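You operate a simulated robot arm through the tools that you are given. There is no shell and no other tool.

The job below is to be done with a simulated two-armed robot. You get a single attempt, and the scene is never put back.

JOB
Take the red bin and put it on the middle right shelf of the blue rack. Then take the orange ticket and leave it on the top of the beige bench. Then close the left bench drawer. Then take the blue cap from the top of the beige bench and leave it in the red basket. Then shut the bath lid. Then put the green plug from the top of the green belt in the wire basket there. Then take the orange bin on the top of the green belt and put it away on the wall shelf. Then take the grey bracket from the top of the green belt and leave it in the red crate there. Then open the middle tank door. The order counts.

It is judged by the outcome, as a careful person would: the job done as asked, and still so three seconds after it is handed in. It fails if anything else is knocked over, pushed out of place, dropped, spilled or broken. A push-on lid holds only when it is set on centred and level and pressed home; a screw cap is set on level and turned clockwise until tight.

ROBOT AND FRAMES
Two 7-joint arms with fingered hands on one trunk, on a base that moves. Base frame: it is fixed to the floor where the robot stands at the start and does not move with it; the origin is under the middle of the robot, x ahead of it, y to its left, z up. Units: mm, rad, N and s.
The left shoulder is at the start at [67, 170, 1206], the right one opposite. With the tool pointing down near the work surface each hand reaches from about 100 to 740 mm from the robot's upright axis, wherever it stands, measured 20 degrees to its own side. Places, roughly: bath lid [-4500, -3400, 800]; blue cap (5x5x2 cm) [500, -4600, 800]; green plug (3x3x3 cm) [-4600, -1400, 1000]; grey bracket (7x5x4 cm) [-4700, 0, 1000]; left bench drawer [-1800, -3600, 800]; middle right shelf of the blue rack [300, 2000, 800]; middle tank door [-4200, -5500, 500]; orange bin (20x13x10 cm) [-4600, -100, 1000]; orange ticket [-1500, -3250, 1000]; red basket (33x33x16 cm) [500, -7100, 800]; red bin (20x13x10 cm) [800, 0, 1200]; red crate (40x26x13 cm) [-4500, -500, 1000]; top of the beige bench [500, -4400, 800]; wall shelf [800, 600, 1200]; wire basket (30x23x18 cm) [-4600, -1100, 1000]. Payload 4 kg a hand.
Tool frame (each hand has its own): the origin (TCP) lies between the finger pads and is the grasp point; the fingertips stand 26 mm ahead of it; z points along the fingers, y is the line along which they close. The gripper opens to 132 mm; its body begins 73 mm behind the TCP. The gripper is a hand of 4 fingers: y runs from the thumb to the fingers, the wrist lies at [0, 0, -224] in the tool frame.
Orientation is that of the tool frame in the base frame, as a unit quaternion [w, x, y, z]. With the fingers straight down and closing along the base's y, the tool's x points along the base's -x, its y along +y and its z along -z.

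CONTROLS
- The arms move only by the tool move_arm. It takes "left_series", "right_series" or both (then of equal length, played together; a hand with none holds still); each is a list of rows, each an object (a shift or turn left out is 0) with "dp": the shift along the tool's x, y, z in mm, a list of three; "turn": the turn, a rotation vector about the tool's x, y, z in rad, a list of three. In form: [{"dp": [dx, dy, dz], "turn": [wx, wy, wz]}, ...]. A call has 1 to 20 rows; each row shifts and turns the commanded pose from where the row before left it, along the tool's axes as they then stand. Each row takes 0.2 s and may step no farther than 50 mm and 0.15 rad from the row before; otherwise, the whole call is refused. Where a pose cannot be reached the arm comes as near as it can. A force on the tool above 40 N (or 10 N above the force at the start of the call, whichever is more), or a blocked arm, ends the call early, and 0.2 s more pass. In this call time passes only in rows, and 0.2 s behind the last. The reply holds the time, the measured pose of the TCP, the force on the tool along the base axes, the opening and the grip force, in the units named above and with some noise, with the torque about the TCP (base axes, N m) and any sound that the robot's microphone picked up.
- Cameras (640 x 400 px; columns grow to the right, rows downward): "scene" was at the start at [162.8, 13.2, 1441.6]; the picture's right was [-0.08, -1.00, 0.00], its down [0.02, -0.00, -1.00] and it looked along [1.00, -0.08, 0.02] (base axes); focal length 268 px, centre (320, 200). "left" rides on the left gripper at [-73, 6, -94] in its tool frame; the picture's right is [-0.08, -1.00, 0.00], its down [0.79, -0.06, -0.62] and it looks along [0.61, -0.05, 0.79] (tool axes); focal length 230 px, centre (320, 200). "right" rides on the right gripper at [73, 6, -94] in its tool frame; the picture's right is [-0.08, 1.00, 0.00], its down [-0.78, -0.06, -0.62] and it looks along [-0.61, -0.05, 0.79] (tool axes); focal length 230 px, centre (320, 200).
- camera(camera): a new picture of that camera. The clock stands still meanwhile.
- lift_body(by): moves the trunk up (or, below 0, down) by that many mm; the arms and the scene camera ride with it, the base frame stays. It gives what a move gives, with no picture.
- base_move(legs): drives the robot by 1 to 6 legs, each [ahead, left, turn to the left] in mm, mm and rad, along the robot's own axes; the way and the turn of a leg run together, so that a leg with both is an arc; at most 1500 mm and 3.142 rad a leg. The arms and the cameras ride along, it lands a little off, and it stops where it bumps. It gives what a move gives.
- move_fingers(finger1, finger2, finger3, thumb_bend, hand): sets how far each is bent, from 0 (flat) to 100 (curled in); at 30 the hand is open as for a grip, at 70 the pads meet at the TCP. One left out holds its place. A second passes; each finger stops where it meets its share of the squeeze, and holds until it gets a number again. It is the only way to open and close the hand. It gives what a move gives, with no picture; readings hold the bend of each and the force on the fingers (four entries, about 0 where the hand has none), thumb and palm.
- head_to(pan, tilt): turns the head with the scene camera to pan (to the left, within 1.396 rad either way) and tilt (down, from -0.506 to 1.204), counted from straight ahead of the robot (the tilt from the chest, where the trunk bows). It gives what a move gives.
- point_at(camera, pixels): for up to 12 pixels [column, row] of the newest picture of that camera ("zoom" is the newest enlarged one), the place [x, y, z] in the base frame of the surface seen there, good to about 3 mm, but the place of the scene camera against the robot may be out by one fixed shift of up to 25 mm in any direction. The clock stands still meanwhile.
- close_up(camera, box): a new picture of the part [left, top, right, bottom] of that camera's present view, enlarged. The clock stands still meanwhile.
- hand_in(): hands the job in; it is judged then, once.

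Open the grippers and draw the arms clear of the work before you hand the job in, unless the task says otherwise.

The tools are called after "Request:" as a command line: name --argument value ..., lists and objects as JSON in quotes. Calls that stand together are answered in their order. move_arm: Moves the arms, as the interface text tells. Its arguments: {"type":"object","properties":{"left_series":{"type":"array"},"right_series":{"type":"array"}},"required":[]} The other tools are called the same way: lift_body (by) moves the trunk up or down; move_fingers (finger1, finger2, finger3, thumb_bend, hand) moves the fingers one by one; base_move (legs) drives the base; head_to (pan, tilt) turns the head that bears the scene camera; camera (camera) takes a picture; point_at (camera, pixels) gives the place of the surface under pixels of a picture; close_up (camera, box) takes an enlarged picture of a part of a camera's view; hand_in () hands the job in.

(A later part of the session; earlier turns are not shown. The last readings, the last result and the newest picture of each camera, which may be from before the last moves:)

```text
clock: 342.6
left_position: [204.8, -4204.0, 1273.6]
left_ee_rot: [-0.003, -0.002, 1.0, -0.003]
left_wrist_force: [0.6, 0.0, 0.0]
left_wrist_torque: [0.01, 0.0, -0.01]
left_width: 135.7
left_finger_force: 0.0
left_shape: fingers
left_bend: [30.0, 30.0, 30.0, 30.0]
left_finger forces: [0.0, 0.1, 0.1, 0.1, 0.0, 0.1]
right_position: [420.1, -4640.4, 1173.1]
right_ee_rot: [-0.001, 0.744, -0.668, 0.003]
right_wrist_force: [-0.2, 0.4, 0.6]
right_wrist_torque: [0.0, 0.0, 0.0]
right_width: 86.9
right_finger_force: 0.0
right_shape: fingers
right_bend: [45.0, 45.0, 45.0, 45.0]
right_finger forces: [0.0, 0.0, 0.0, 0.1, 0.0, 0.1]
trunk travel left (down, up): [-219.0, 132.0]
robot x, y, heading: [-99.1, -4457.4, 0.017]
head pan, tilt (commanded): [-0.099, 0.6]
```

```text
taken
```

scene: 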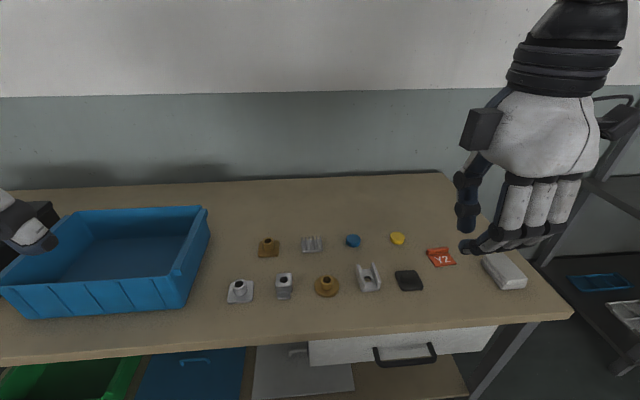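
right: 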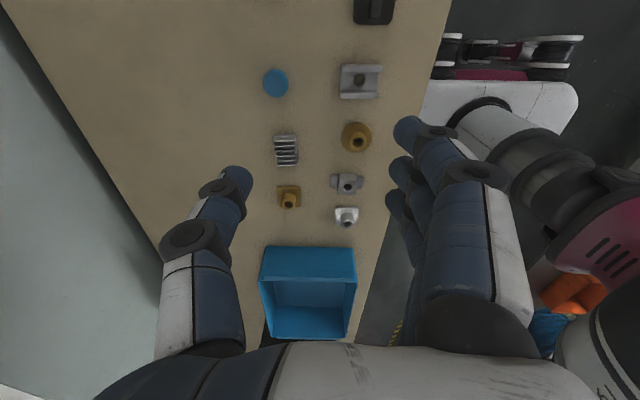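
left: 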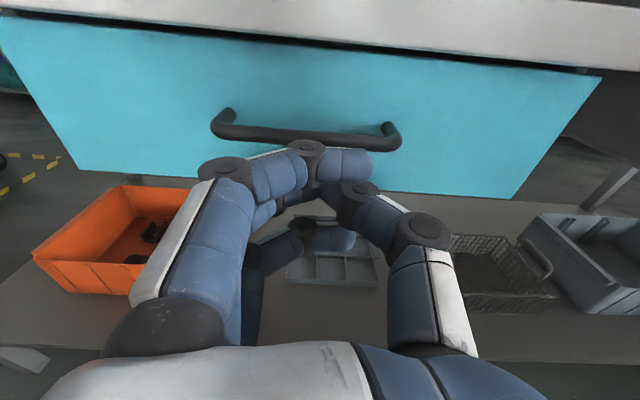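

Request:
point_at --camera "right" --pixels '[[275, 83], [264, 84], [287, 82], [275, 72], [275, 94], [285, 149], [360, 82], [300, 100], [250, 120]]'

Request:
close_up --camera "right" --box '[220, 50, 400, 170]'

```text
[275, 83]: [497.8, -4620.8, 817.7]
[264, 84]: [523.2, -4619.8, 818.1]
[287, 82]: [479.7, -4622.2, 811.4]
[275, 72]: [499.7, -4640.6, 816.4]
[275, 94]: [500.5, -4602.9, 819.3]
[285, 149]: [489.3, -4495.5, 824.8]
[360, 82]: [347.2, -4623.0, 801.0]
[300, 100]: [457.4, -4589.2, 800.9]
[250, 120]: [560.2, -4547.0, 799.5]
```

```text
3.33 times, centred on (310, 110) of right
```

zoom: 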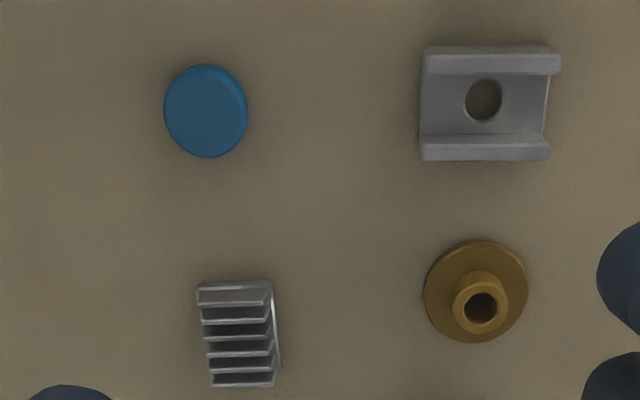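

The cap centre is (501, −4621), top z≈818, bench 800. I move over it and descend to TCP z≈880.

Request:
move_arm --right_series '[{"dp": [-5.3, -41.3, 10]}, {"dp": [-5.3, -41.3, 20]}, {"dp": [0, 0, 44]}, {"dp": [0, 0, 44]}, {"dp": [0, 0, 44]}, {"dp": [0, 0, 44]}, {"dp": [0, 0, 44]}, {"dp": [0, 0, 44]}]'

Request:
camera --camera "right"

Request:
camera --camera "scene"

```text
clock: 344.4
left_position: [204.3, -4203.7, 1274.5]
left_ee_rot: [-0.003, -0.004, 1.0, -0.003]
left_wrist_force: [0.2, -0.2, 0.4]
left_wrist_torque: [0.0, -0.01, 0.01]
left_width: 135.5
left_finger_force: 0.1
left_shape: fingers
left_bend: [30.0, 30.0, 30.0, 30.0]
left_finger forces: [0.1, 0.0, 0.1, 0.0, 0.0, 0.0]
right_position: [500.4, -4620.1, 880.5]
right_ee_rot: [-0.003, 0.744, -0.668, 0.002]
right_wrist_force: [0.8, -0.4, -0.4]
right_wrist_torque: [0.0, -0.01, -0.01]
right_width: 86.6
right_finger_force: 0.1
right_shape: fingers
right_bend: [45.0, 45.0, 45.0, 45.0]
right_finger forces: [0.0, 0.0, 0.1, 0.0, 0.0, 0.0]
trunk travel left (down, up): [-219.0, 132.0]
robot x, y, heading: [-97.1, -4455.1, 0.02]
head pan, tilt (commanded): [-0.099, 0.6]
```

```text
taken
```

right: 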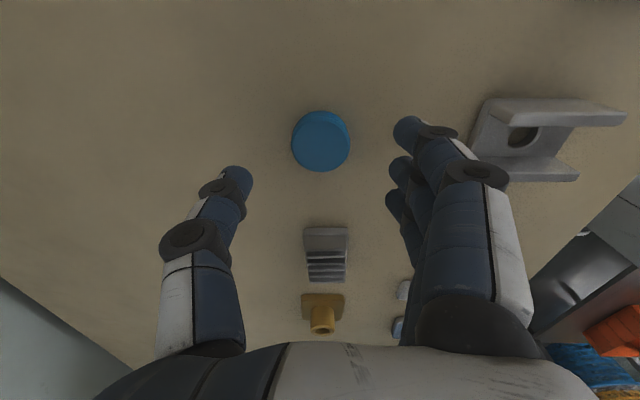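

```text
taken
```

scene: 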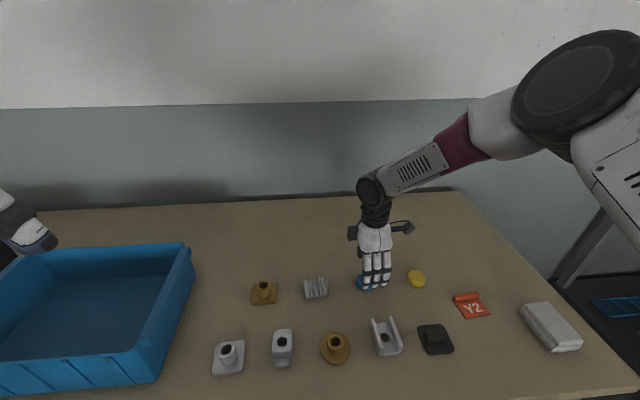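

The cap is centred between the fingers. I lower to TCP z≈834 and close.

Request:
move_arm --right_series '[{"dp": [2, 0, 20]}, {"dp": [0, 0, 15]}, {"dp": [0, 0, 7]}, {"dp": [0, 0, 4]}]'

Request:
move_fingers --hand "right" --finger1 65 --finger2 65 --finger3 65 --thumb_bend 65

Request:
close_up --camera "right" --box '[220, 80, 440, 250]'

```text
clock: 345.4
left_position: [203.2, -4204.5, 1275.5]
left_ee_rot: [-0.002, -0.003, 1.0, -0.003]
left_wrist_force: [-0.4, 0.1, -0.2]
left_wrist_torque: [0.01, -0.01, 0.0]
left_width: 135.6
left_finger_force: 0.0
left_shape: fingers
left_bend: [30.0, 30.0, 30.0, 30.0]
left_finger forces: [0.0, 0.0, 0.0, 0.0, 0.0, 0.0]
right_position: [500.5, -4621.6, 833.7]
right_ee_rot: [-0.002, 0.743, -0.669, 0.002]
right_wrist_force: [-0.7, -0.1, -1.0]
right_wrist_torque: [0.04, 0.02, 0.01]
right_width: 86.4
right_finger_force: 0.0
right_shape: fingers
right_bend: [45.0, 45.0, 45.0, 45.0]
right_finger forces: [0.0, 0.0, 0.0, 0.0, 0.0, 0.1]
trunk travel left (down, up): [-219.0, 132.0]
robot x, y, heading: [-102.4, -4458.2, 0.012]
head pan, tilt (commanded): [-0.099, 0.6]
```

```text
clock: 346.4
left_position: [203.6, -4204.8, 1275.2]
left_ee_rot: [-0.001, -0.003, 1.0, -0.003]
left_wrist_force: [0.2, 0.7, 0.7]
left_wrist_torque: [-0.02, 0.03, 0.0]
left_width: 135.7
left_finger_force: 0.1
left_shape: fingers
left_bend: [30.0, 30.0, 30.0, 30.0]
left_finger forces: [0.0, 0.1, 0.1, 0.1, 0.1, 0.0]
right_position: [502.5, -4622.0, 834.6]
right_ee_rot: [-0.003, 0.743, -0.669, 0.002]
right_wrist_force: [0.6, 0.7, -0.3]
right_wrist_torque: [0.02, -0.05, 0.02]
right_width: 34.7
right_finger_force: 8.1
right_shape: fingers
right_bend: [65.0, 57.0, 62.0, 61.0]
right_finger forces: [0.0, 5.9, 2.3, 0.1, 8.5, 0.1]
trunk travel left (down, up): [-219.0, 132.0]
robot x, y, heading: [-102.3, -4452.7, 0.014]
head pan, tilt (commanded): [-0.099, 0.6]
```

```text
2.35 times, centred on (330, 165) of right
```

zoom: 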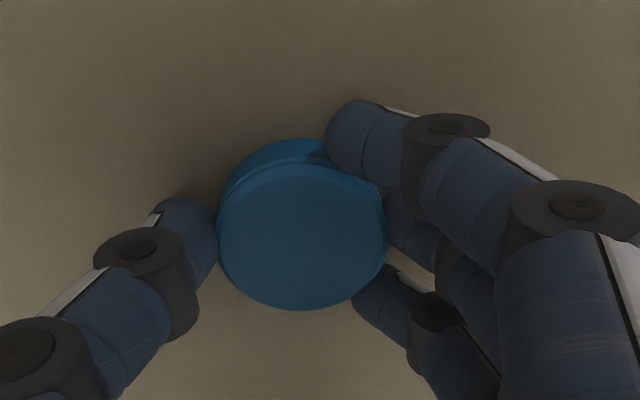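

The fingers enclose the cap. I squeeze a bit more so that all three fingers bear, then lift.

Request:
move_fingers --hand "right" --finger1 72 --finger2 70 --finger3 70 --thumb_bend 70

Request:
move_arm --right_series '[{"dp": [0, 0, -10]}, {"dp": [0, 0, -20]}, {"dp": [0, 0, -30]}]'

Request:
camera --camera "right"

```text
clock: 347.4
left_position: [201.9, -4205.1, 1273.4]
left_ee_rot: [-0.003, -0.003, 1.0, -0.003]
left_wrist_force: [-0.4, -0.5, -0.5]
left_wrist_torque: [-0.01, -0.01, -0.01]
left_width: 135.6
left_finger_force: 0.1
left_shape: fingers
left_bend: [30.0, 30.0, 30.0, 30.0]
left_finger forces: [0.1, 0.0, 0.0, 0.0, 0.0, 0.0]
right_position: [501.7, -4622.0, 834.5]
right_ee_rot: [-0.002, 0.744, -0.669, 0.002]
right_wrist_force: [0.8, -0.4, -0.2]
right_wrist_torque: [0.04, 0.01, 0.03]
right_width: 28.3
right_finger_force: 15.7
right_shape: fingers
right_bend: [71.0, 59.0, 63.0, 63.0]
right_finger forces: [2.6, 8.3, 6.2, 0.1, 15.9, 0.0]
trunk travel left (down, up): [-219.0, 132.0]
robot x, y, heading: [-99.7, -4455.2, 0.01]
head pan, tilt (commanded): [-0.099, 0.6]
```

```text
clock: 348.2
left_position: [202.8, -4205.5, 1275.1]
left_ee_rot: [-0.002, -0.003, 1.0, -0.004]
left_wrist_force: [0.3, -0.3, 0.2]
left_wrist_torque: [0.01, -0.02, -0.01]
left_width: 135.9
left_finger_force: 0.0
left_shape: fingers
left_bend: [30.0, 30.0, 30.0, 30.0]
left_finger forces: [0.0, 0.1, 0.0, 0.1, 0.1, 0.0]
right_position: [501.4, -4621.7, 894.9]
right_ee_rot: [-0.003, 0.743, -0.669, 0.002]
right_wrist_force: [0.2, 0.6, -0.1]
right_wrist_torque: [0.01, -0.01, -0.03]
right_width: 28.7
right_finger_force: 17.0
right_shape: fingers
right_bend: [71.0, 59.0, 63.0, 63.0]
right_finger forces: [2.8, 8.3, 6.3, 0.1, 16.0, 0.2]
trunk travel left (down, up): [-219.0, 132.0]
robot x, y, heading: [-99.5, -4457.1, 0.01]
head pan, tilt (commanded): [-0.099, 0.6]
```

```text
taken
```

right: 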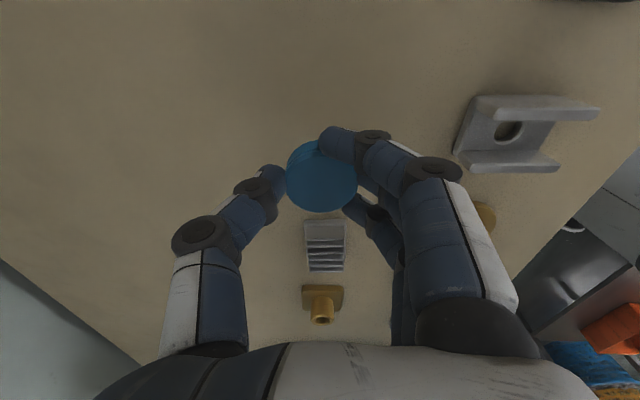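

The cap is held. I raise it and draw it back, then drive along the corridor to the red basket.

Request:
move_arm --right_series '[{"dp": [0, 0, -45]}, {"dp": [0, 0, -45]}, {"dp": [0, 0, -45]}, {"dp": [0, 0, -45]}, {"dp": [0, 40, -30]}, {"dp": [0, 40, -30]}, {"dp": [0, 40, -30]}, {"dp": [0, 40, -30]}, {"dp": [0, 40, 0]}, {"dp": [0, 40, 0]}]'

Request:
base_move --legs '[[-200, 0, 0], [0, -1200, 0], [0, -1200, 0]]'

Request:
head_to --pan -0.1 --tilt 0.4

Request:
camera --camera "scene"

```text
clock: 350.4
left_position: [203.2, -4206.3, 1275.3]
left_ee_rot: [-0.002, -0.003, 1.0, -0.003]
left_wrist_force: [-1.2, -0.7, 0.1]
left_wrist_torque: [0.02, -0.03, 0.01]
left_width: 135.7
left_finger_force: 0.1
left_shape: fingers
left_bend: [30.0, 30.0, 30.0, 30.0]
left_finger forces: [0.1, 0.1, 0.1, 0.1, 0.0, 0.0]
right_position: [260.0, -4649.1, 1191.9]
right_ee_rot: [-0.003, 0.744, -0.668, 0.003]
right_wrist_force: [-0.1, 0.3, -0.9]
right_wrist_torque: [0.06, 0.0, 0.02]
right_width: 28.2
right_finger_force: 16.4
right_shape: fingers
right_bend: [71.0, 59.0, 63.0, 63.0]
right_finger forces: [2.8, 8.3, 6.8, 0.0, 15.7, 0.1]
trunk travel left (down, up): [-219.0, 132.0]
robot x, y, heading: [-99.6, -4454.2, 0.012]
head pan, tilt (commanded): [-0.099, 0.6]
```

```text
clock: 372.7
left_position: [58.3, -6586.4, 1274.7]
left_ee_rot: [-0.002, -0.013, 1.0, -0.004]
left_wrist_force: [0.4, -0.3, 0.0]
left_wrist_torque: [0.01, -0.01, 0.01]
left_width: 135.6
left_finger_force: 0.0
left_shape: fingers
left_bend: [30.0, 30.0, 30.0, 30.0]
left_finger forces: [0.0, 0.0, 0.1, 0.0, 0.0, 0.0]
right_position: [124.7, -7029.9, 1191.4]
right_ee_rot: [-0.003, 0.751, -0.661, 0.002]
right_wrist_force: [-0.9, 0.9, 0.0]
right_wrist_torque: [0.04, -0.03, -0.02]
right_width: 28.1
right_finger_force: 16.7
right_shape: fingers
right_bend: [71.0, 59.0, 63.0, 63.0]
right_finger forces: [2.8, 8.3, 6.6, 0.1, 15.7, 0.0]
trunk travel left (down, up): [-219.0, 132.0]
robot x, y, heading: [-237.8, -6844.2, 0.034]
head pan, tilt (commanded): [-0.099, 0.6]
```

```text
clock: 373.4
left_position: [59.2, -6586.8, 1274.2]
left_ee_rot: [-0.002, -0.013, 1.0, -0.003]
left_wrist_force: [0.1, -0.4, -0.1]
left_wrist_torque: [-0.02, -0.01, -0.02]
left_width: 135.7
left_finger_force: 0.1
left_shape: fingers
left_bend: [30.0, 30.0, 30.0, 30.0]
left_finger forces: [0.1, 0.1, 0.1, 0.0, 0.1, 0.0]
right_position: [125.2, -7027.8, 1192.9]
right_ee_rot: [-0.003, 0.75, -0.662, 0.003]
right_wrist_force: [0.7, 0.6, -0.1]
right_wrist_torque: [0.01, 0.02, -0.03]
right_width: 28.2
right_finger_force: 16.6
right_shape: fingers
right_bend: [71.0, 59.0, 63.0, 63.0]
right_finger forces: [2.7, 8.2, 6.7, 0.0, 15.8, 0.0]
trunk travel left (down, up): [-219.0, 132.0]
robot x, y, heading: [-241.1, -6843.5, 0.034]
head pan, tilt (commanded): [-0.099, 0.4]
```

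```text
taken
```

scene: 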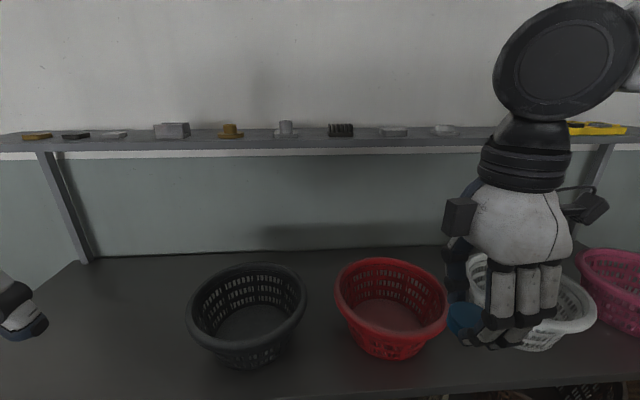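

The red basket is at (390,305); an upper shelf runs at the back. I measure both.

Request:
point_at --camera "scene" --pixels '[[338, 295], [447, 300], [390, 262], [385, 335], [390, 300], [300, 150], [400, 135], [420, 150], [250, 380], [120, 385], [460, 310], [300, 300]]'

```text
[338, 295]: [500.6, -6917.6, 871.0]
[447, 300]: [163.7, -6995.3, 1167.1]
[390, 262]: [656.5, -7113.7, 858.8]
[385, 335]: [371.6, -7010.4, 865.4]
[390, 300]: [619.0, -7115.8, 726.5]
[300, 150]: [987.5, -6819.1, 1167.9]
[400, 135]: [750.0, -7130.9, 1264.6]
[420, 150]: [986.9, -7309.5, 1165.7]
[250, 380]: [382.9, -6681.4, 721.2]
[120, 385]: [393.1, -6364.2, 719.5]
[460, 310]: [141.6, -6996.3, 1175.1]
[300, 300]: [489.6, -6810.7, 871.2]
```

I look lower to see the table's front edge before going closer.

Request:
head_to --pan -0.2 --tilt 0.8

Request:
camera --camera "scene"

Request:
point_at --camera "scene" --pixels '[[150, 250], [300, 260], [300, 275], [200, 300], [350, 160], [400, 165], [350, 105], [290, 150], [330, 190], [250, 330]]'

```text
clock: 374.3
left_position: [59.3, -6587.5, 1274.7]
left_ee_rot: [-0.002, -0.013, 1.0, -0.003]
left_wrist_force: [-0.8, -0.1, -0.5]
left_wrist_torque: [-0.01, -0.01, -0.01]
left_width: 135.8
left_finger_force: 0.1
left_shape: fingers
left_bend: [30.0, 30.0, 30.0, 30.0]
left_finger forces: [0.0, 0.0, 0.1, 0.1, 0.0, 0.0]
right_position: [124.6, -7029.1, 1192.4]
right_ee_rot: [-0.003, 0.75, -0.661, 0.002]
right_wrist_force: [1.3, 0.1, -0.5]
right_wrist_torque: [-0.03, -0.01, 0.02]
right_width: 28.2
right_finger_force: 16.4
right_shape: fingers
right_bend: [71.0, 59.0, 63.0, 63.0]
right_finger forces: [2.6, 8.2, 6.8, 0.0, 15.7, 0.1]
trunk travel left (down, up): [-219.0, 132.0]
robot x, y, heading: [-239.3, -6841.2, 0.035]
head pan, tilt (commanded): [-0.201, 0.799]
```

```text
taken
```

scene: 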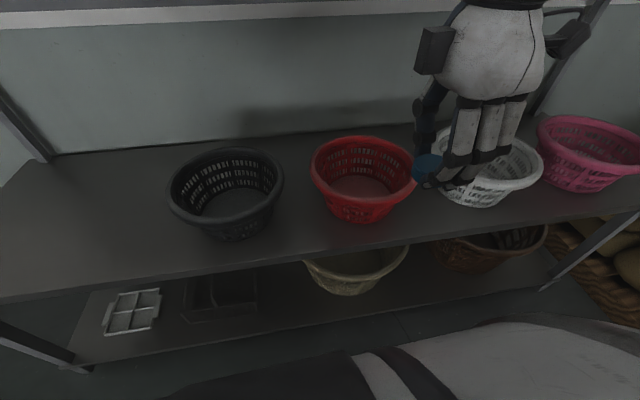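

```text
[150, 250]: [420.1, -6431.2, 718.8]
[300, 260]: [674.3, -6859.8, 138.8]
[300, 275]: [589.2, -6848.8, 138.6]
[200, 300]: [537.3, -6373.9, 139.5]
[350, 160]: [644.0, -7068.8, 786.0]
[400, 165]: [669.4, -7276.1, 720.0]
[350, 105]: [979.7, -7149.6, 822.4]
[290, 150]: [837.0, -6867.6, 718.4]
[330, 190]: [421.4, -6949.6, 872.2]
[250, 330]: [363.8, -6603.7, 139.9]
```

The table front edge is near x≈315. I move to about x −95 and 60 mm right, correcting the heading.

Request:
base_move --legs '[[145, -65, -0.035]]'

Request:
camera --camera "right"

Request:
point_at --camera "right" --pixels '[[100, 100], [150, 150], [200, 60], [60, 60], [150, 50]]'

```text
clock: 375.7
left_position: [216.3, -6659.1, 1274.6]
left_ee_rot: [-0.002, 0.005, 1.0, -0.003]
left_wrist_force: [0.0, -0.2, 0.2]
left_wrist_torque: [0.01, 0.02, 0.02]
left_width: 135.9
left_finger_force: 0.0
left_shape: fingers
left_bend: [30.0, 30.0, 30.0, 30.0]
left_finger forces: [0.0, 0.1, 0.1, 0.0, 0.0, 0.0]
right_position: [265.3, -7103.3, 1192.3]
right_ee_rot: [-0.002, 0.738, -0.675, 0.001]
right_wrist_force: [-0.1, 0.0, 0.3]
right_wrist_torque: [0.0, 0.04, 0.0]
right_width: 28.2
right_finger_force: 16.7
right_shape: fingers
right_bend: [71.0, 59.0, 63.0, 63.0]
right_finger forces: [2.7, 8.2, 6.7, 0.0, 15.7, 0.0]
trunk travel left (down, up): [-219.0, 132.0]
robot x, y, heading: [-93.1, -6906.4, -0.004]
head pan, tilt (commanded): [-0.201, 0.799]
```

```text
taken
```

right: 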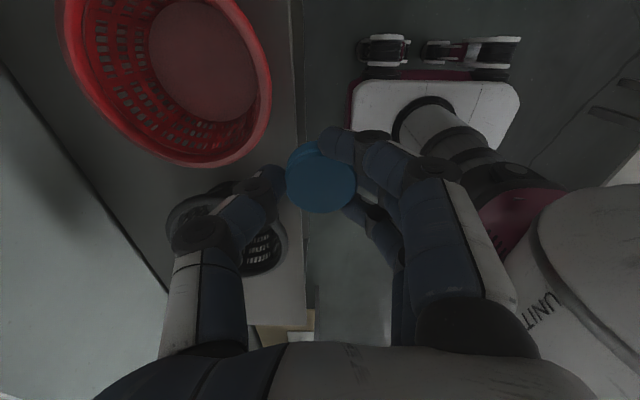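

```text
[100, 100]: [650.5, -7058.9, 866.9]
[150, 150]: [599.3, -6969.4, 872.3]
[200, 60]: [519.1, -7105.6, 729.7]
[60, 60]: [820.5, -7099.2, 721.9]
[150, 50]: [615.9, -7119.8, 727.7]
```

I measure more rim points of the red basket to get its centre.

Request:
point_at --camera "right" --pixels '[[268, 100], [255, 135], [220, 160], [190, 163], [262, 50], [72, 30], [82, 70], [120, 125], [240, 15]]'

```text
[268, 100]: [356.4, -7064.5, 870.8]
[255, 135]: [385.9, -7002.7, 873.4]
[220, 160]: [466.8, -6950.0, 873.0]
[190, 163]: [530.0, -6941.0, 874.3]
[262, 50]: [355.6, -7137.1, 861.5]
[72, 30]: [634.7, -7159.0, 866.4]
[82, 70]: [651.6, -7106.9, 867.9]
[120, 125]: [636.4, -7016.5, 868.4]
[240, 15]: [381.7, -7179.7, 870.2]
```

The red basket is centred at about (505, −7100), radius ~155, bottom z≈728. I move the cap over its centre and go down into it to TCP ≈ 800.

Request:
move_arm --right_series '[{"dp": [3, -39.9, 0]}, {"dp": [3, -39.9, 0]}, {"dp": [3, -39.9, 0]}, {"dp": [3, -39.9, 10]}, {"dp": [3, -39.9, 20]}, {"dp": [3, -39.9, 20]}, {"dp": [0, 0, 45]}, {"dp": [0, 0, 45]}, {"dp": [0, 0, 45]}, {"dp": [0, 0, 45]}, {"dp": [0, 0, 45]}]'

Request:
camera --camera "right"

Request:
camera --camera "scene"

```text
clock: 378.1
left_position: [214.6, -6659.4, 1274.1]
left_ee_rot: [-0.003, 0.004, 1.0, -0.003]
left_wrist_force: [-0.1, 0.5, 0.6]
left_wrist_torque: [0.01, 0.01, -0.04]
left_width: 135.7
left_finger_force: 0.1
left_shape: fingers
left_bend: [30.0, 30.0, 30.0, 30.0]
left_finger forces: [0.0, 0.0, 0.0, 0.1, 0.1, 0.0]
right_position: [506.0, -7099.5, 918.4]
right_ee_rot: [-0.002, 0.739, -0.674, 0.003]
right_wrist_force: [-0.2, 0.6, 0.1]
right_wrist_torque: [-0.02, 0.0, -0.01]
right_width: 27.7
right_finger_force: 16.1
right_shape: fingers
right_bend: [71.0, 59.0, 63.0, 63.0]
right_finger forces: [2.6, 8.3, 7.1, 0.0, 15.7, 0.1]
trunk travel left (down, up): [-219.0, 132.0]
robot x, y, heading: [-93.7, -6902.6, -0.003]
head pan, tilt (commanded): [-0.201, 0.799]
```

```text
taken
```

right: 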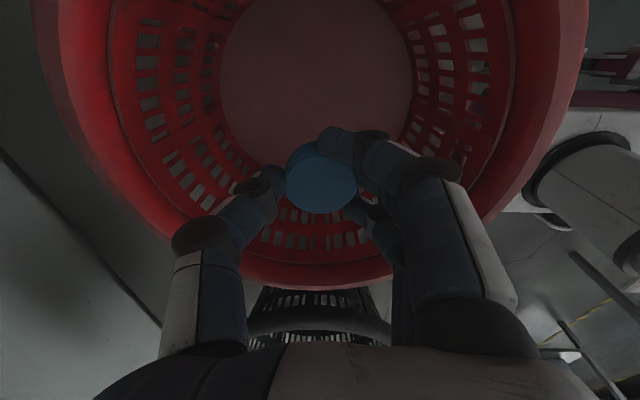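

```text
taken
```

scene: 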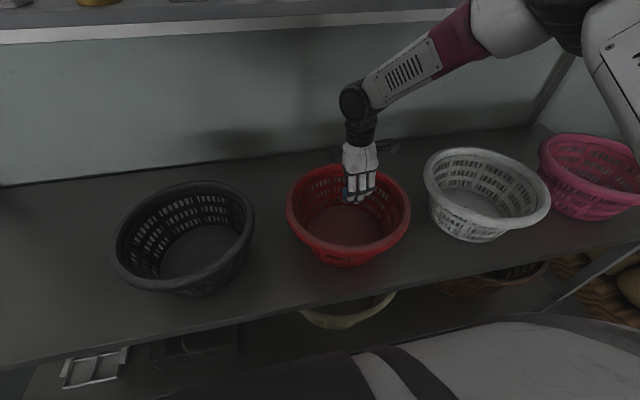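

The hand is centred over the basket. I lower into it until the cap nearly touches the bottom.

Request:
move_arm --right_series '[{"dp": [0, 0, 40]}, {"dp": [0, 0, 40]}, {"dp": [0, 0, 40]}, {"dp": [0, 0, 20]}, {"dp": [0, 0, 6]}, {"dp": [0, 0, 5]}]'

Request:
camera --camera "right"

```text
clock: 379.5
left_position: [214.4, -6658.7, 1274.7]
left_ee_rot: [-0.003, 0.004, 1.0, -0.003]
left_wrist_force: [0.9, 0.5, -0.1]
left_wrist_torque: [-0.01, 0.0, -0.02]
left_width: 135.7
left_finger_force: 0.1
left_shape: fingers
left_bend: [30.0, 30.0, 30.0, 30.0]
left_finger forces: [0.1, 0.0, 0.1, 0.0, 0.0, 0.1]
right_position: [507.4, -7100.5, 766.9]
right_ee_rot: [-0.003, 0.738, -0.674, 0.002]
right_wrist_force: [0.8, -0.3, 0.3]
right_wrist_torque: [-0.02, 0.0, -0.01]
right_width: 28.0
right_finger_force: 16.6
right_shape: fingers
right_bend: [71.0, 59.0, 63.0, 63.0]
right_finger forces: [2.5, 8.3, 7.2, 0.0, 15.5, 0.1]
trunk travel left (down, up): [-219.0, 132.0]
robot x, y, heading: [-93.2, -6906.6, 0.001]
head pan, tilt (commanded): [-0.201, 0.799]
```

```text
taken
```

right: 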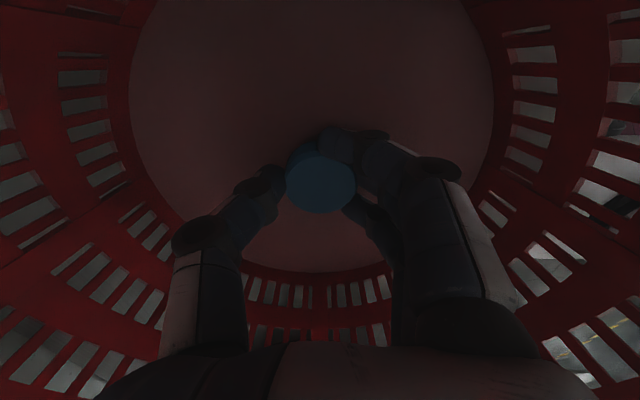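

The cap is ~5 mm above the basket bottom. I go down a few more mm until contact.

Request:
move_arm --right_series '[{"dp": [0, 0, 2]}, {"dp": [0, 0, 2]}, {"dp": [0, 0, 2]}]'

```text
clock: 380.3
left_position: [213.8, -6658.7, 1274.6]
left_ee_rot: [-0.003, 0.004, 1.0, -0.003]
left_wrist_force: [-0.2, -0.3, 0.4]
left_wrist_torque: [-0.01, -0.02, 0.02]
left_width: 135.9
left_finger_force: 0.1
left_shape: fingers
left_bend: [30.0, 30.0, 30.0, 30.0]
left_finger forces: [0.0, 0.0, 0.0, 0.0, 0.0, 0.0]
right_position: [508.9, -7098.6, 762.0]
right_ee_rot: [-0.003, 0.738, -0.675, 0.002]
right_wrist_force: [-0.4, 0.2, 0.4]
right_wrist_torque: [0.01, -0.02, 0.02]
right_width: 27.7
right_finger_force: 17.1
right_shape: fingers
right_bend: [71.0, 59.0, 63.0, 63.0]
right_finger forces: [2.4, 8.3, 7.2, 0.0, 15.4, 0.1]
trunk travel left (down, up): [-219.0, 132.0]
robot x, y, heading: [-91.1, -6903.6, -0.006]
head pan, tilt (commanded): [-0.201, 0.799]
```

Very close to the bottom. One more small step down, then I open the hand to release the cap.

Request:
move_arm --right_series '[{"dp": [0, 0, 2]}]'

Request:
move_fingers --hand "right" --finger1 55 --finger2 52 --finger3 53 --thumb_bend 54

Request:
camera --camera "right"

```text
clock: 380.7
left_position: [212.5, -6658.5, 1275.1]
left_ee_rot: [-0.001, 0.005, 1.0, -0.004]
left_wrist_force: [-0.3, 0.3, -0.2]
left_wrist_torque: [0.0, -0.01, -0.01]
left_width: 135.5
left_finger_force: 0.0
left_shape: fingers
left_bend: [30.0, 30.0, 30.0, 30.0]
left_finger forces: [0.0, 0.1, 0.0, 0.0, 0.1, 0.0]
right_position: [506.8, -7098.8, 762.3]
right_ee_rot: [-0.004, 0.738, -0.674, 0.003]
right_wrist_force: [-0.9, -1.5, 4.8]
right_wrist_torque: [0.01, 0.13, 0.04]
right_width: 27.5
right_finger_force: 18.0
right_shape: fingers
right_bend: [71.0, 60.0, 64.0, 63.0]
right_finger forces: [3.2, 9.3, 7.8, 0.1, 16.1, 0.0]
trunk travel left (down, up): [-219.0, 132.0]
robot x, y, heading: [-95.7, -6901.5, 0.0]
head pan, tilt (commanded): [-0.201, 0.799]
```

```text
clock: 381.7
left_position: [213.3, -6658.5, 1273.7]
left_ee_rot: [-0.002, 0.004, 1.0, -0.004]
left_wrist_force: [-0.2, -0.1, 0.3]
left_wrist_torque: [0.03, 0.03, -0.04]
left_width: 135.8
left_finger_force: 0.0
left_shape: fingers
left_bend: [30.0, 30.0, 30.0, 30.0]
left_finger forces: [0.1, 0.0, 0.1, 0.0, 0.0, 0.0]
right_position: [508.4, -7098.8, 761.0]
right_ee_rot: [-0.003, 0.738, -0.675, 0.003]
right_wrist_force: [2.9, -0.4, 9.3]
right_wrist_torque: [0.04, 0.23, 0.03]
right_width: 55.5
right_finger_force: 4.2
right_shape: fingers
right_bend: [55.0, 54.0, 55.0, 54.0]
right_finger forces: [0.7, 4.8, 3.8, 0.0, 0.0, 0.1]
trunk travel left (down, up): [-219.0, 132.0]
robot x, y, heading: [-93.5, -6905.5, -0.002]
head pan, tilt (commanded): [-0.201, 0.799]
```

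```text
taken
```

right: 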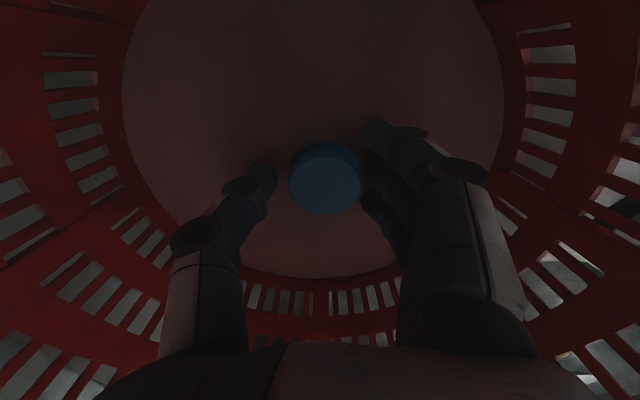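

The cap rests on the basket bottom. I rise a bit, open more and lift out.

Request:
move_arm --right_series '[{"dp": [0, 0, -5]}, {"dp": [0, 0, -10]}]'

Request:
move_fingers --hand "right" --finger1 45 --finger2 45 --finger3 45 --thumb_bend 45

Request:
move_arm --right_series '[{"dp": [0, 0, -40]}, {"dp": [0, 0, -45]}, {"dp": [0, 0, -45]}, {"dp": [0, 0, -45]}, {"dp": [0, 0, -45]}, {"dp": [0, 0, -45]}, {"dp": [0, 0, -45]}, {"dp": [0, 40, -30]}, {"dp": [0, 40, -30]}, {"dp": [0, 40, -20]}, {"dp": [0, 40, 0]}, {"dp": [0, 40, 0]}]'

Request:
camera --camera "scene"

```text
clock: 382.3
left_position: [213.7, -6659.6, 1274.2]
left_ee_rot: [-0.003, 0.004, 1.0, -0.003]
left_wrist_force: [0.3, 0.4, -0.1]
left_wrist_torque: [-0.02, -0.03, 0.01]
left_width: 135.4
left_finger_force: 0.1
left_shape: fingers
left_bend: [30.0, 30.0, 30.0, 30.0]
left_finger forces: [0.1, 0.0, 0.0, 0.1, 0.0, 0.1]
right_position: [507.3, -7099.3, 773.7]
right_ee_rot: [-0.002, 0.738, -0.674, 0.003]
right_wrist_force: [-1.0, 0.9, 0.6]
right_wrist_torque: [-0.01, 0.0, 0.0]
right_width: 55.2
right_finger_force: 0.0
right_shape: fingers
right_bend: [55.0, 52.0, 53.0, 54.0]
right_finger forces: [0.0, 0.1, 0.1, 0.0, 0.1, 0.0]
trunk travel left (down, up): [-219.0, 132.0]
robot x, y, heading: [-90.5, -6904.3, 0.0]
head pan, tilt (commanded): [-0.201, 0.799]
```

```text
clock: 383.3
left_position: [214.2, -6659.4, 1275.6]
left_ee_rot: [-0.002, 0.005, 1.0, -0.004]
left_wrist_force: [0.1, 0.1, -0.2]
left_wrist_torque: [-0.01, 0.01, 0.01]
left_width: 135.5
left_finger_force: 0.0
left_shape: fingers
left_bend: [30.0, 30.0, 30.0, 30.0]
left_finger forces: [0.0, 0.0, 0.0, 0.1, 0.1, 0.1]
right_position: [508.3, -7099.8, 774.2]
right_ee_rot: [-0.002, 0.738, -0.674, 0.003]
right_wrist_force: [-0.5, 0.9, -0.4]
right_wrist_torque: [0.03, 0.0, 0.0]
right_width: 86.2
right_finger_force: 0.0
right_shape: fingers
right_bend: [45.0, 45.0, 45.0, 45.0]
right_finger forces: [0.0, 0.0, 0.0, 0.0, 0.0, 0.0]
trunk travel left (down, up): [-219.0, 132.0]
robot x, y, heading: [-90.0, -6905.1, -0.001]
head pan, tilt (commanded): [-0.201, 0.799]
```

```text
clock: 385.9
left_position: [212.4, -6660.0, 1275.2]
left_ee_rot: [-0.002, 0.004, 1.0, -0.002]
left_wrist_force: [-0.3, 0.8, 0.3]
left_wrist_torque: [0.0, -0.02, 0.0]
left_width: 135.5
left_finger_force: 0.1
left_shape: fingers
left_bend: [30.0, 30.0, 30.0, 30.0]
left_finger forces: [0.0, 0.0, 0.1, 0.0, 0.0, 0.0]
right_position: [302.4, -7118.2, 1164.9]
right_ee_rot: [-0.003, 0.739, -0.674, 0.003]
right_wrist_force: [0.0, -0.5, -0.6]
right_wrist_torque: [0.01, 0.01, 0.0]
right_width: 86.8
right_finger_force: 0.0
right_shape: fingers
right_bend: [45.0, 45.0, 45.0, 45.0]
right_finger forces: [0.0, 0.1, 0.1, 0.1, 0.1, 0.0]
trunk travel left (down, up): [-219.0, 132.0]
robot x, y, heading: [-94.3, -6905.7, -0.002]
head pan, tilt (commanded): [-0.201, 0.799]
```

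```text
taken
```

scene: 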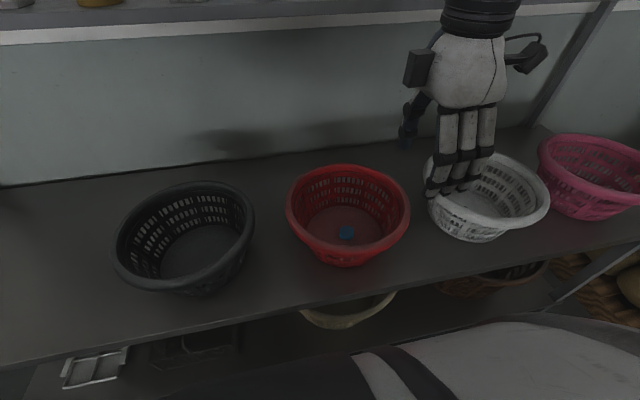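

The blue cap lies in the red basket. Next is the bath lid: I go back through the gap to the west aisle.

Request:
base_move --legs '[[-160, 0, 0], [0, 1470, 0.002], [-1100, 0, 0], [-1100, 0, 0]]'

```text
clock: 410.4
left_position: [-2176.3, -5221.2, 1275.3]
left_ee_rot: [-0.002, -0.005, 1.0, -0.004]
left_wrist_force: [0.2, -0.1, 0.4]
left_wrist_torque: [-0.01, -0.01, -0.02]
left_width: 135.6
left_finger_force: 0.2
left_shape: fingers
left_bend: [30.0, 30.0, 30.0, 30.0]
left_finger forces: [0.1, 0.0, 0.1, 0.0, 0.1, 0.0]
right_position: [-2075.0, -5676.3, 1163.1]
right_ee_rot: [-0.002, 0.745, -0.667, 0.002]
right_wrist_force: [0.2, -0.5, 0.5]
right_wrist_torque: [0.01, -0.01, -0.02]
right_width: 86.4
right_finger_force: 0.1
right_shape: fingers
right_bend: [45.0, 45.0, 45.0, 45.0]
right_finger forces: [0.0, 0.0, 0.0, 0.0, 0.0, 0.0]
trunk travel left (down, up): [-219.0, 132.0]
robot x, y, heading: [-2480.7, -5472.5, 0.019]
head pan, tilt (commanded): [-0.201, 0.799]
```

Now I turn around to face −x and look at the bath and tank.

Request:
base_move --legs '[[-150, 0, 0], [0, 0, 1.57], [0, 0, 1.55]]'

Request:
head_to --pan -0.4 --tilt 0.35

Request:
camera --camera "scene"

Request:
close_up --camera "scene" --box '[80, 100, 480, 300]'

```text
clock: 419.4
left_position: [-2935.7, -5722.5, 1274.6]
left_ee_rot: [-0.003, 1.0, -0.005, 0.002]
left_wrist_force: [-0.3, 0.2, 0.1]
left_wrist_torque: [-0.02, 0.0, 0.02]
left_width: 135.8
left_finger_force: 0.1
left_shape: fingers
left_bend: [30.0, 30.0, 30.0, 30.0]
left_finger forces: [0.1, 0.1, 0.0, 0.1, 0.0, 0.1]
right_position: [-3027.1, -5264.5, 1163.1]
right_ee_rot: [-0.002, 0.676, 0.737, -0.002]
right_wrist_force: [0.2, -0.2, -0.8]
right_wrist_torque: [-0.03, -0.01, 0.0]
right_width: 87.0
right_finger_force: 0.1
right_shape: fingers
right_bend: [45.0, 45.0, 45.0, 45.0]
right_finger forces: [0.0, 0.1, 0.0, 0.1, 0.0, 0.0]
trunk travel left (down, up): [-219.0, 132.0]
robot x, y, heading: [-2628.4, -5474.6, 3.135]
head pan, tilt (commanded): [-0.201, 0.799]
```

```text
clock: 420.3
left_position: [-2937.1, -5722.2, 1274.6]
left_ee_rot: [-0.004, 1.0, -0.005, 0.003]
left_wrist_force: [-0.3, -0.4, 0.6]
left_wrist_torque: [0.0, 0.02, 0.04]
left_width: 135.7
left_finger_force: 0.0
left_shape: fingers
left_bend: [30.0, 30.0, 30.0, 30.0]
left_finger forces: [0.0, 0.0, 0.0, 0.0, 0.0, 0.0]
right_position: [-3025.2, -5263.5, 1164.3]
right_ee_rot: [-0.003, 0.676, 0.737, -0.002]
right_wrist_force: [1.1, -0.3, -0.4]
right_wrist_torque: [0.01, -0.01, 0.02]
right_width: 86.6
right_finger_force: 0.0
right_shape: fingers
right_bend: [45.0, 45.0, 45.0, 45.0]
right_finger forces: [0.1, 0.1, 0.0, 0.0, 0.0, 0.0]
trunk travel left (down, up): [-219.0, 132.0]
robot x, y, heading: [-2630.6, -5476.6, 3.133]
head pan, tilt (commanded): [-0.4, 0.351]
```

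```text
taken
```

scene: 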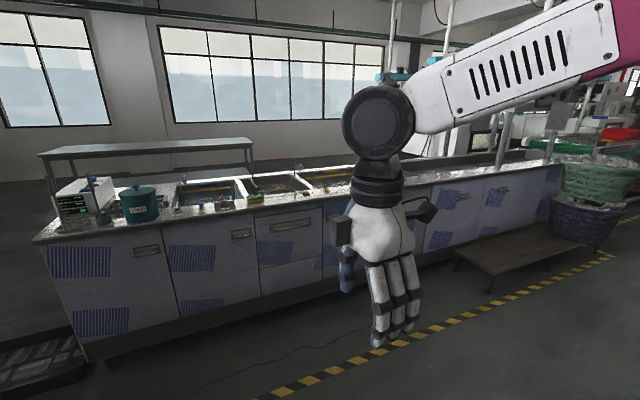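

```text
1.60 times, centred on (280, 200) of scene
```

zoom: 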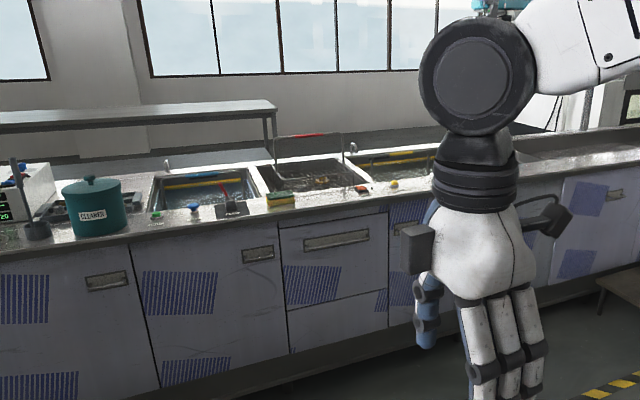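

I see the tank with doors and sinks; a wooden bench stands before it further right. I measure the wooden bench, the tape, and the counter.

Request:
point_at --camera "scene" --pixels '[[460, 250], [490, 275], [555, 245], [600, 245], [590, 215], [500, 195], [300, 205], [180, 220], [400, 335], [500, 160], [330, 260], [130, 345]]'

Request:
head_to --pan -1.0 --tilt 0.3

Request:
camera --camera "scene"

```text
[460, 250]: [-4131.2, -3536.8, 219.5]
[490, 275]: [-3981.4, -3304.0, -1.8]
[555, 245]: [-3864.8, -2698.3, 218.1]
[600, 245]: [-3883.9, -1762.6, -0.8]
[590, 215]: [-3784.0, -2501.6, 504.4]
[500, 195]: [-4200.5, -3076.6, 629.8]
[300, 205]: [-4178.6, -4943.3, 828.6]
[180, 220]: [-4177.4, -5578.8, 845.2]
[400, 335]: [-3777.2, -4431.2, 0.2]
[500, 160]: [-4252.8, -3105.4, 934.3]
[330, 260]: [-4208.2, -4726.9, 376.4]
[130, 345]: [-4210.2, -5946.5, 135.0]
```

```text
clock: 421.3
left_position: [-2935.6, -5723.0, 1273.9]
left_ee_rot: [-0.003, 1.0, -0.005, 0.003]
left_wrist_force: [-0.2, 0.9, -0.5]
left_wrist_torque: [-0.01, 0.03, -0.01]
left_width: 135.8
left_finger_force: 0.0
left_shape: fingers
left_bend: [30.0, 30.0, 30.0, 30.0]
left_finger forces: [0.0, 0.0, 0.0, 0.0, 0.0, 0.1]
right_position: [-3025.2, -5263.9, 1163.4]
right_ee_rot: [-0.002, 0.675, 0.737, -0.003]
right_wrist_force: [-0.8, -0.2, 0.7]
right_wrist_torque: [-0.01, 0.01, 0.01]
right_width: 86.4
right_finger_force: 0.0
right_shape: fingers
right_bend: [45.0, 45.0, 45.0, 45.0]
right_finger forces: [0.1, 0.0, 0.1, 0.1, 0.0, 0.1]
trunk travel left (down, up): [-219.0, 132.0]
robot x, y, heading: [-2628.2, -5477.0, 3.137]
head pan, tilt (commanded): [-1.0, 0.3]
```

```text
taken
```

scene: 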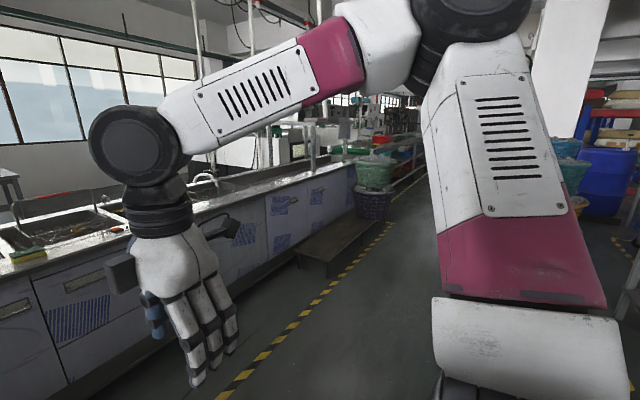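

A low wooden bench (z≈218) stands in front of the bath at y −3540…−2700, x −4130…−3850. I go to about (−3150, −3900) to see the bath lid.

Request:
base_move --legs '[[250, -780, 0], [270, -780, 0]]'

Request:
head_to --pan -0.3 --tilt 0.35

Request:
camera --camera "scene"

```text
clock: 435.4
left_position: [-3447.0, -4162.1, 1274.5]
left_ee_rot: [-0.003, 1.0, -0.005, 0.002]
left_wrist_force: [0.3, -0.5, -0.1]
left_wrist_torque: [-0.02, -0.01, -0.02]
left_width: 135.8
left_finger_force: 0.0
left_shape: fingers
left_bend: [30.0, 30.0, 30.0, 30.0]
left_finger forces: [0.0, 0.0, 0.0, 0.0, 0.0, 0.0]
right_position: [-3538.0, -3703.9, 1164.3]
right_ee_rot: [-0.003, 0.674, 0.739, -0.003]
right_wrist_force: [-1.0, 0.4, -0.1]
right_wrist_torque: [0.03, 0.01, 0.01]
right_width: 86.7
right_finger_force: 0.2
right_shape: fingers
right_bend: [45.0, 45.0, 45.0, 45.0]
right_finger forces: [0.0, 0.0, 0.1, 0.0, 0.0, 0.0]
trunk travel left (down, up): [-219.0, 132.0]
robot x, y, heading: [-3139.7, -3915.4, 3.138]
head pan, tilt (commanded): [-1.0, 0.3]
```

```text
clock: 436.5
left_position: [-3445.7, -4163.2, 1275.2]
left_ee_rot: [-0.003, 1.0, -0.005, 0.003]
left_wrist_force: [-0.4, 0.2, 0.2]
left_wrist_torque: [0.03, 0.01, -0.01]
left_width: 135.4
left_finger_force: 0.1
left_shape: fingers
left_bend: [30.0, 30.0, 30.0, 30.0]
left_finger forces: [0.0, 0.0, 0.0, 0.0, 0.0, 0.1]
right_position: [-3537.8, -3705.0, 1164.8]
right_ee_rot: [-0.002, 0.674, 0.739, -0.003]
right_wrist_force: [-0.5, -1.0, 0.2]
right_wrist_torque: [0.03, -0.02, 0.02]
right_width: 86.6
right_finger_force: 0.0
right_shape: fingers
right_bend: [45.0, 45.0, 45.0, 45.0]
right_finger forces: [0.0, 0.0, 0.0, 0.1, 0.0, 0.0]
trunk travel left (down, up): [-219.0, 132.0]
robot x, y, heading: [-3140.1, -3916.8, 3.143]
head pan, tilt (commanded): [-0.3, 0.351]
```

```text
taken
```

scene: 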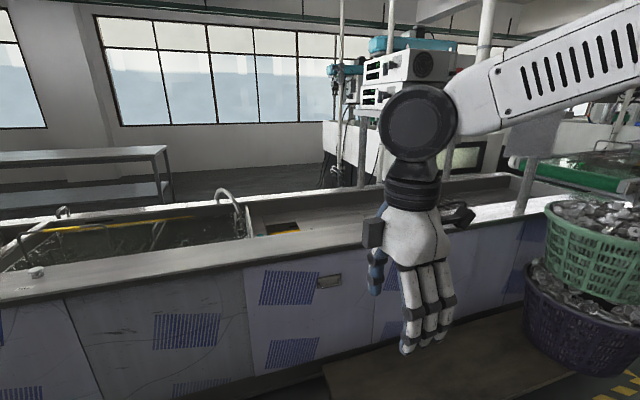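

I zoom in on the bath area around (330,220).

Request:
close_up --camera "scene" --box '[160, 150, 400, 300]'

Request:
point_at --camera "scene" --pixels '[[235, 205], [283, 227], [300, 205], [340, 210], [330, 240], [200, 240], [130, 235], [465, 190], [510, 190], [240, 240], [360, 195], [280, 215]]'

```text
2.67 times, centred on (280, 225) of scene
```

zoom: 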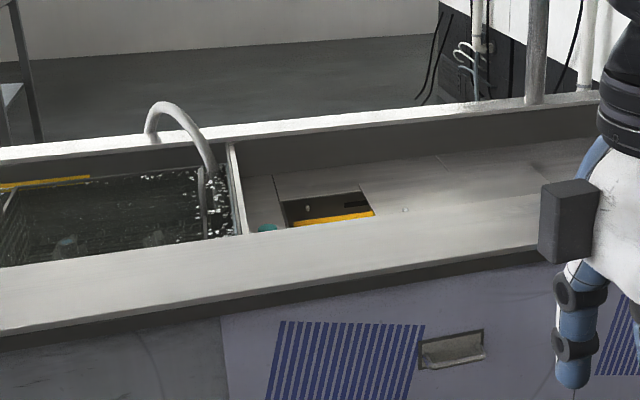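

```text
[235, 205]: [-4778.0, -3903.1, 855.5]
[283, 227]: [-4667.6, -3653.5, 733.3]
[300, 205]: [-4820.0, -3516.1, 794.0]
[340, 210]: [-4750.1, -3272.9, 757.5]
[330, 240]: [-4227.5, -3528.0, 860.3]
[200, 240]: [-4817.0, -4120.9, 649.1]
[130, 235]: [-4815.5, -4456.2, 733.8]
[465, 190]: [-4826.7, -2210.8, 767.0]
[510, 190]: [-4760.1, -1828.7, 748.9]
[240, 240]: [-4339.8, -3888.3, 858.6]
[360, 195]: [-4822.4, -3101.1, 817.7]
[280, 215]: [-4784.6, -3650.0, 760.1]
```

The bath section has a recessed deck (z≈757) with a rectangular opening near (283,222) — the lid seems to slide. I drive closer, staying south of the wooden bench, for a view from above.

Request:
base_move --legs '[[700, -90, 0]]'

Request:
head_to --pan -0.55 --tilt 0.6

Request:
camera --camera "scene"

Request:
camera --camera "right"

```text
clock: 440.5
left_position: [-4145.4, -4087.4, 1274.9]
left_ee_rot: [-0.003, 1.0, -0.004, 0.003]
left_wrist_force: [-2.1, 0.3, 0.0]
left_wrist_torque: [-0.02, 0.0, -0.01]
left_width: 135.8
left_finger_force: 0.0
left_shape: fingers
left_bend: [30.0, 30.0, 30.0, 30.0]
left_finger forces: [0.0, 0.0, 0.0, 0.0, 0.1, 0.0]
right_position: [-4237.2, -3629.2, 1164.4]
right_ee_rot: [-0.004, 0.674, 0.739, -0.003]
right_wrist_force: [0.0, -0.7, -0.5]
right_wrist_torque: [-0.02, 0.01, 0.03]
right_width: 86.9
right_finger_force: 0.2
right_shape: fingers
right_bend: [45.0, 45.0, 45.0, 45.0]
right_finger forces: [0.0, 0.0, 0.1, 0.0, 0.0, 0.0]
trunk travel left (down, up): [-219.0, 132.0]
robot x, y, heading: [-3839.6, -3841.6, 3.135]
head pan, tilt (commanded): [-0.3, 0.351]
stopped in leg 1: the robot was blocked; the commanded pose is now the measured one
```

```text
clock: 441.3
left_position: [-4146.8, -4087.4, 1274.4]
left_ee_rot: [-0.004, 1.0, -0.004, 0.002]
left_wrist_force: [-0.4, -0.4, -0.5]
left_wrist_torque: [0.0, -0.02, -0.01]
left_width: 135.9
left_finger_force: 0.0
left_shape: fingers
left_bend: [30.0, 30.0, 30.0, 30.0]
left_finger forces: [0.0, 0.0, 0.1, 0.1, 0.1, 0.1]
right_position: [-4237.3, -3630.4, 1163.6]
right_ee_rot: [-0.003, 0.674, 0.739, -0.003]
right_wrist_force: [0.3, 0.7, 0.9]
right_wrist_torque: [0.02, 0.02, -0.04]
right_width: 86.6
right_finger_force: 0.0
right_shape: fingers
right_bend: [45.0, 45.0, 45.0, 45.0]
right_finger forces: [0.0, 0.0, 0.0, 0.0, 0.0, 0.0]
trunk travel left (down, up): [-219.0, 132.0]
robot x, y, heading: [-3838.9, -3840.5, 3.146]
head pan, tilt (commanded): [-0.55, 0.6]
```

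```text
taken
```

scene: 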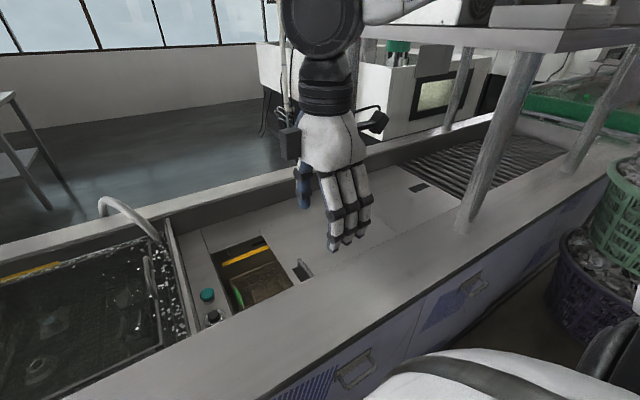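

```text
taken
```

right: 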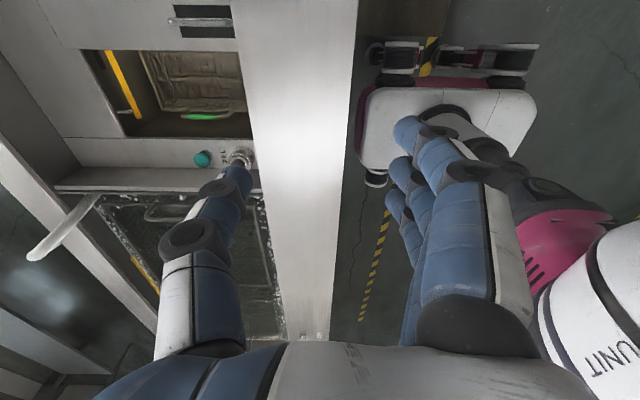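

The base stopped right at the target with a bump; it may touch the wooden bench (top of the right camera picture). I measure the clearance.

Request:
point_at --camera "right" --pixels '[[400, 15], [400, 34], [370, 30], [440, 30], [400, 55], [380, 45], [500, 60], [375, 180], [362, 110], [350, 100], [420, 20], [345, 160]]'

Request:
close_up --camera "right" --box '[330, 0, 560, 130]'

```text
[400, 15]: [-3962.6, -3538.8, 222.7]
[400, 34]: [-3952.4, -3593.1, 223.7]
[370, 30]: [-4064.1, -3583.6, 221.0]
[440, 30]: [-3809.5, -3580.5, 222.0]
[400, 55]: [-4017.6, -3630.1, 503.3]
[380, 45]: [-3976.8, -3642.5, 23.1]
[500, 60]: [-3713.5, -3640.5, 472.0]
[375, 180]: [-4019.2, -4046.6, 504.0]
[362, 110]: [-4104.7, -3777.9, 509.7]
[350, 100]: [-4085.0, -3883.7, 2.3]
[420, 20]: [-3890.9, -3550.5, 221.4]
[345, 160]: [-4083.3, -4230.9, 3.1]
```

```text
2.78 times, centred on (445, 65) of right
```

zoom: 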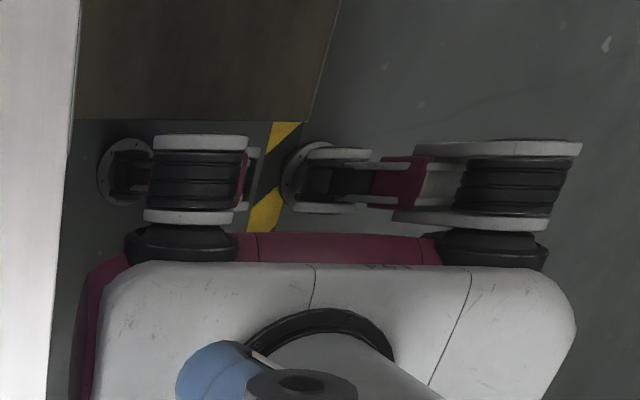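

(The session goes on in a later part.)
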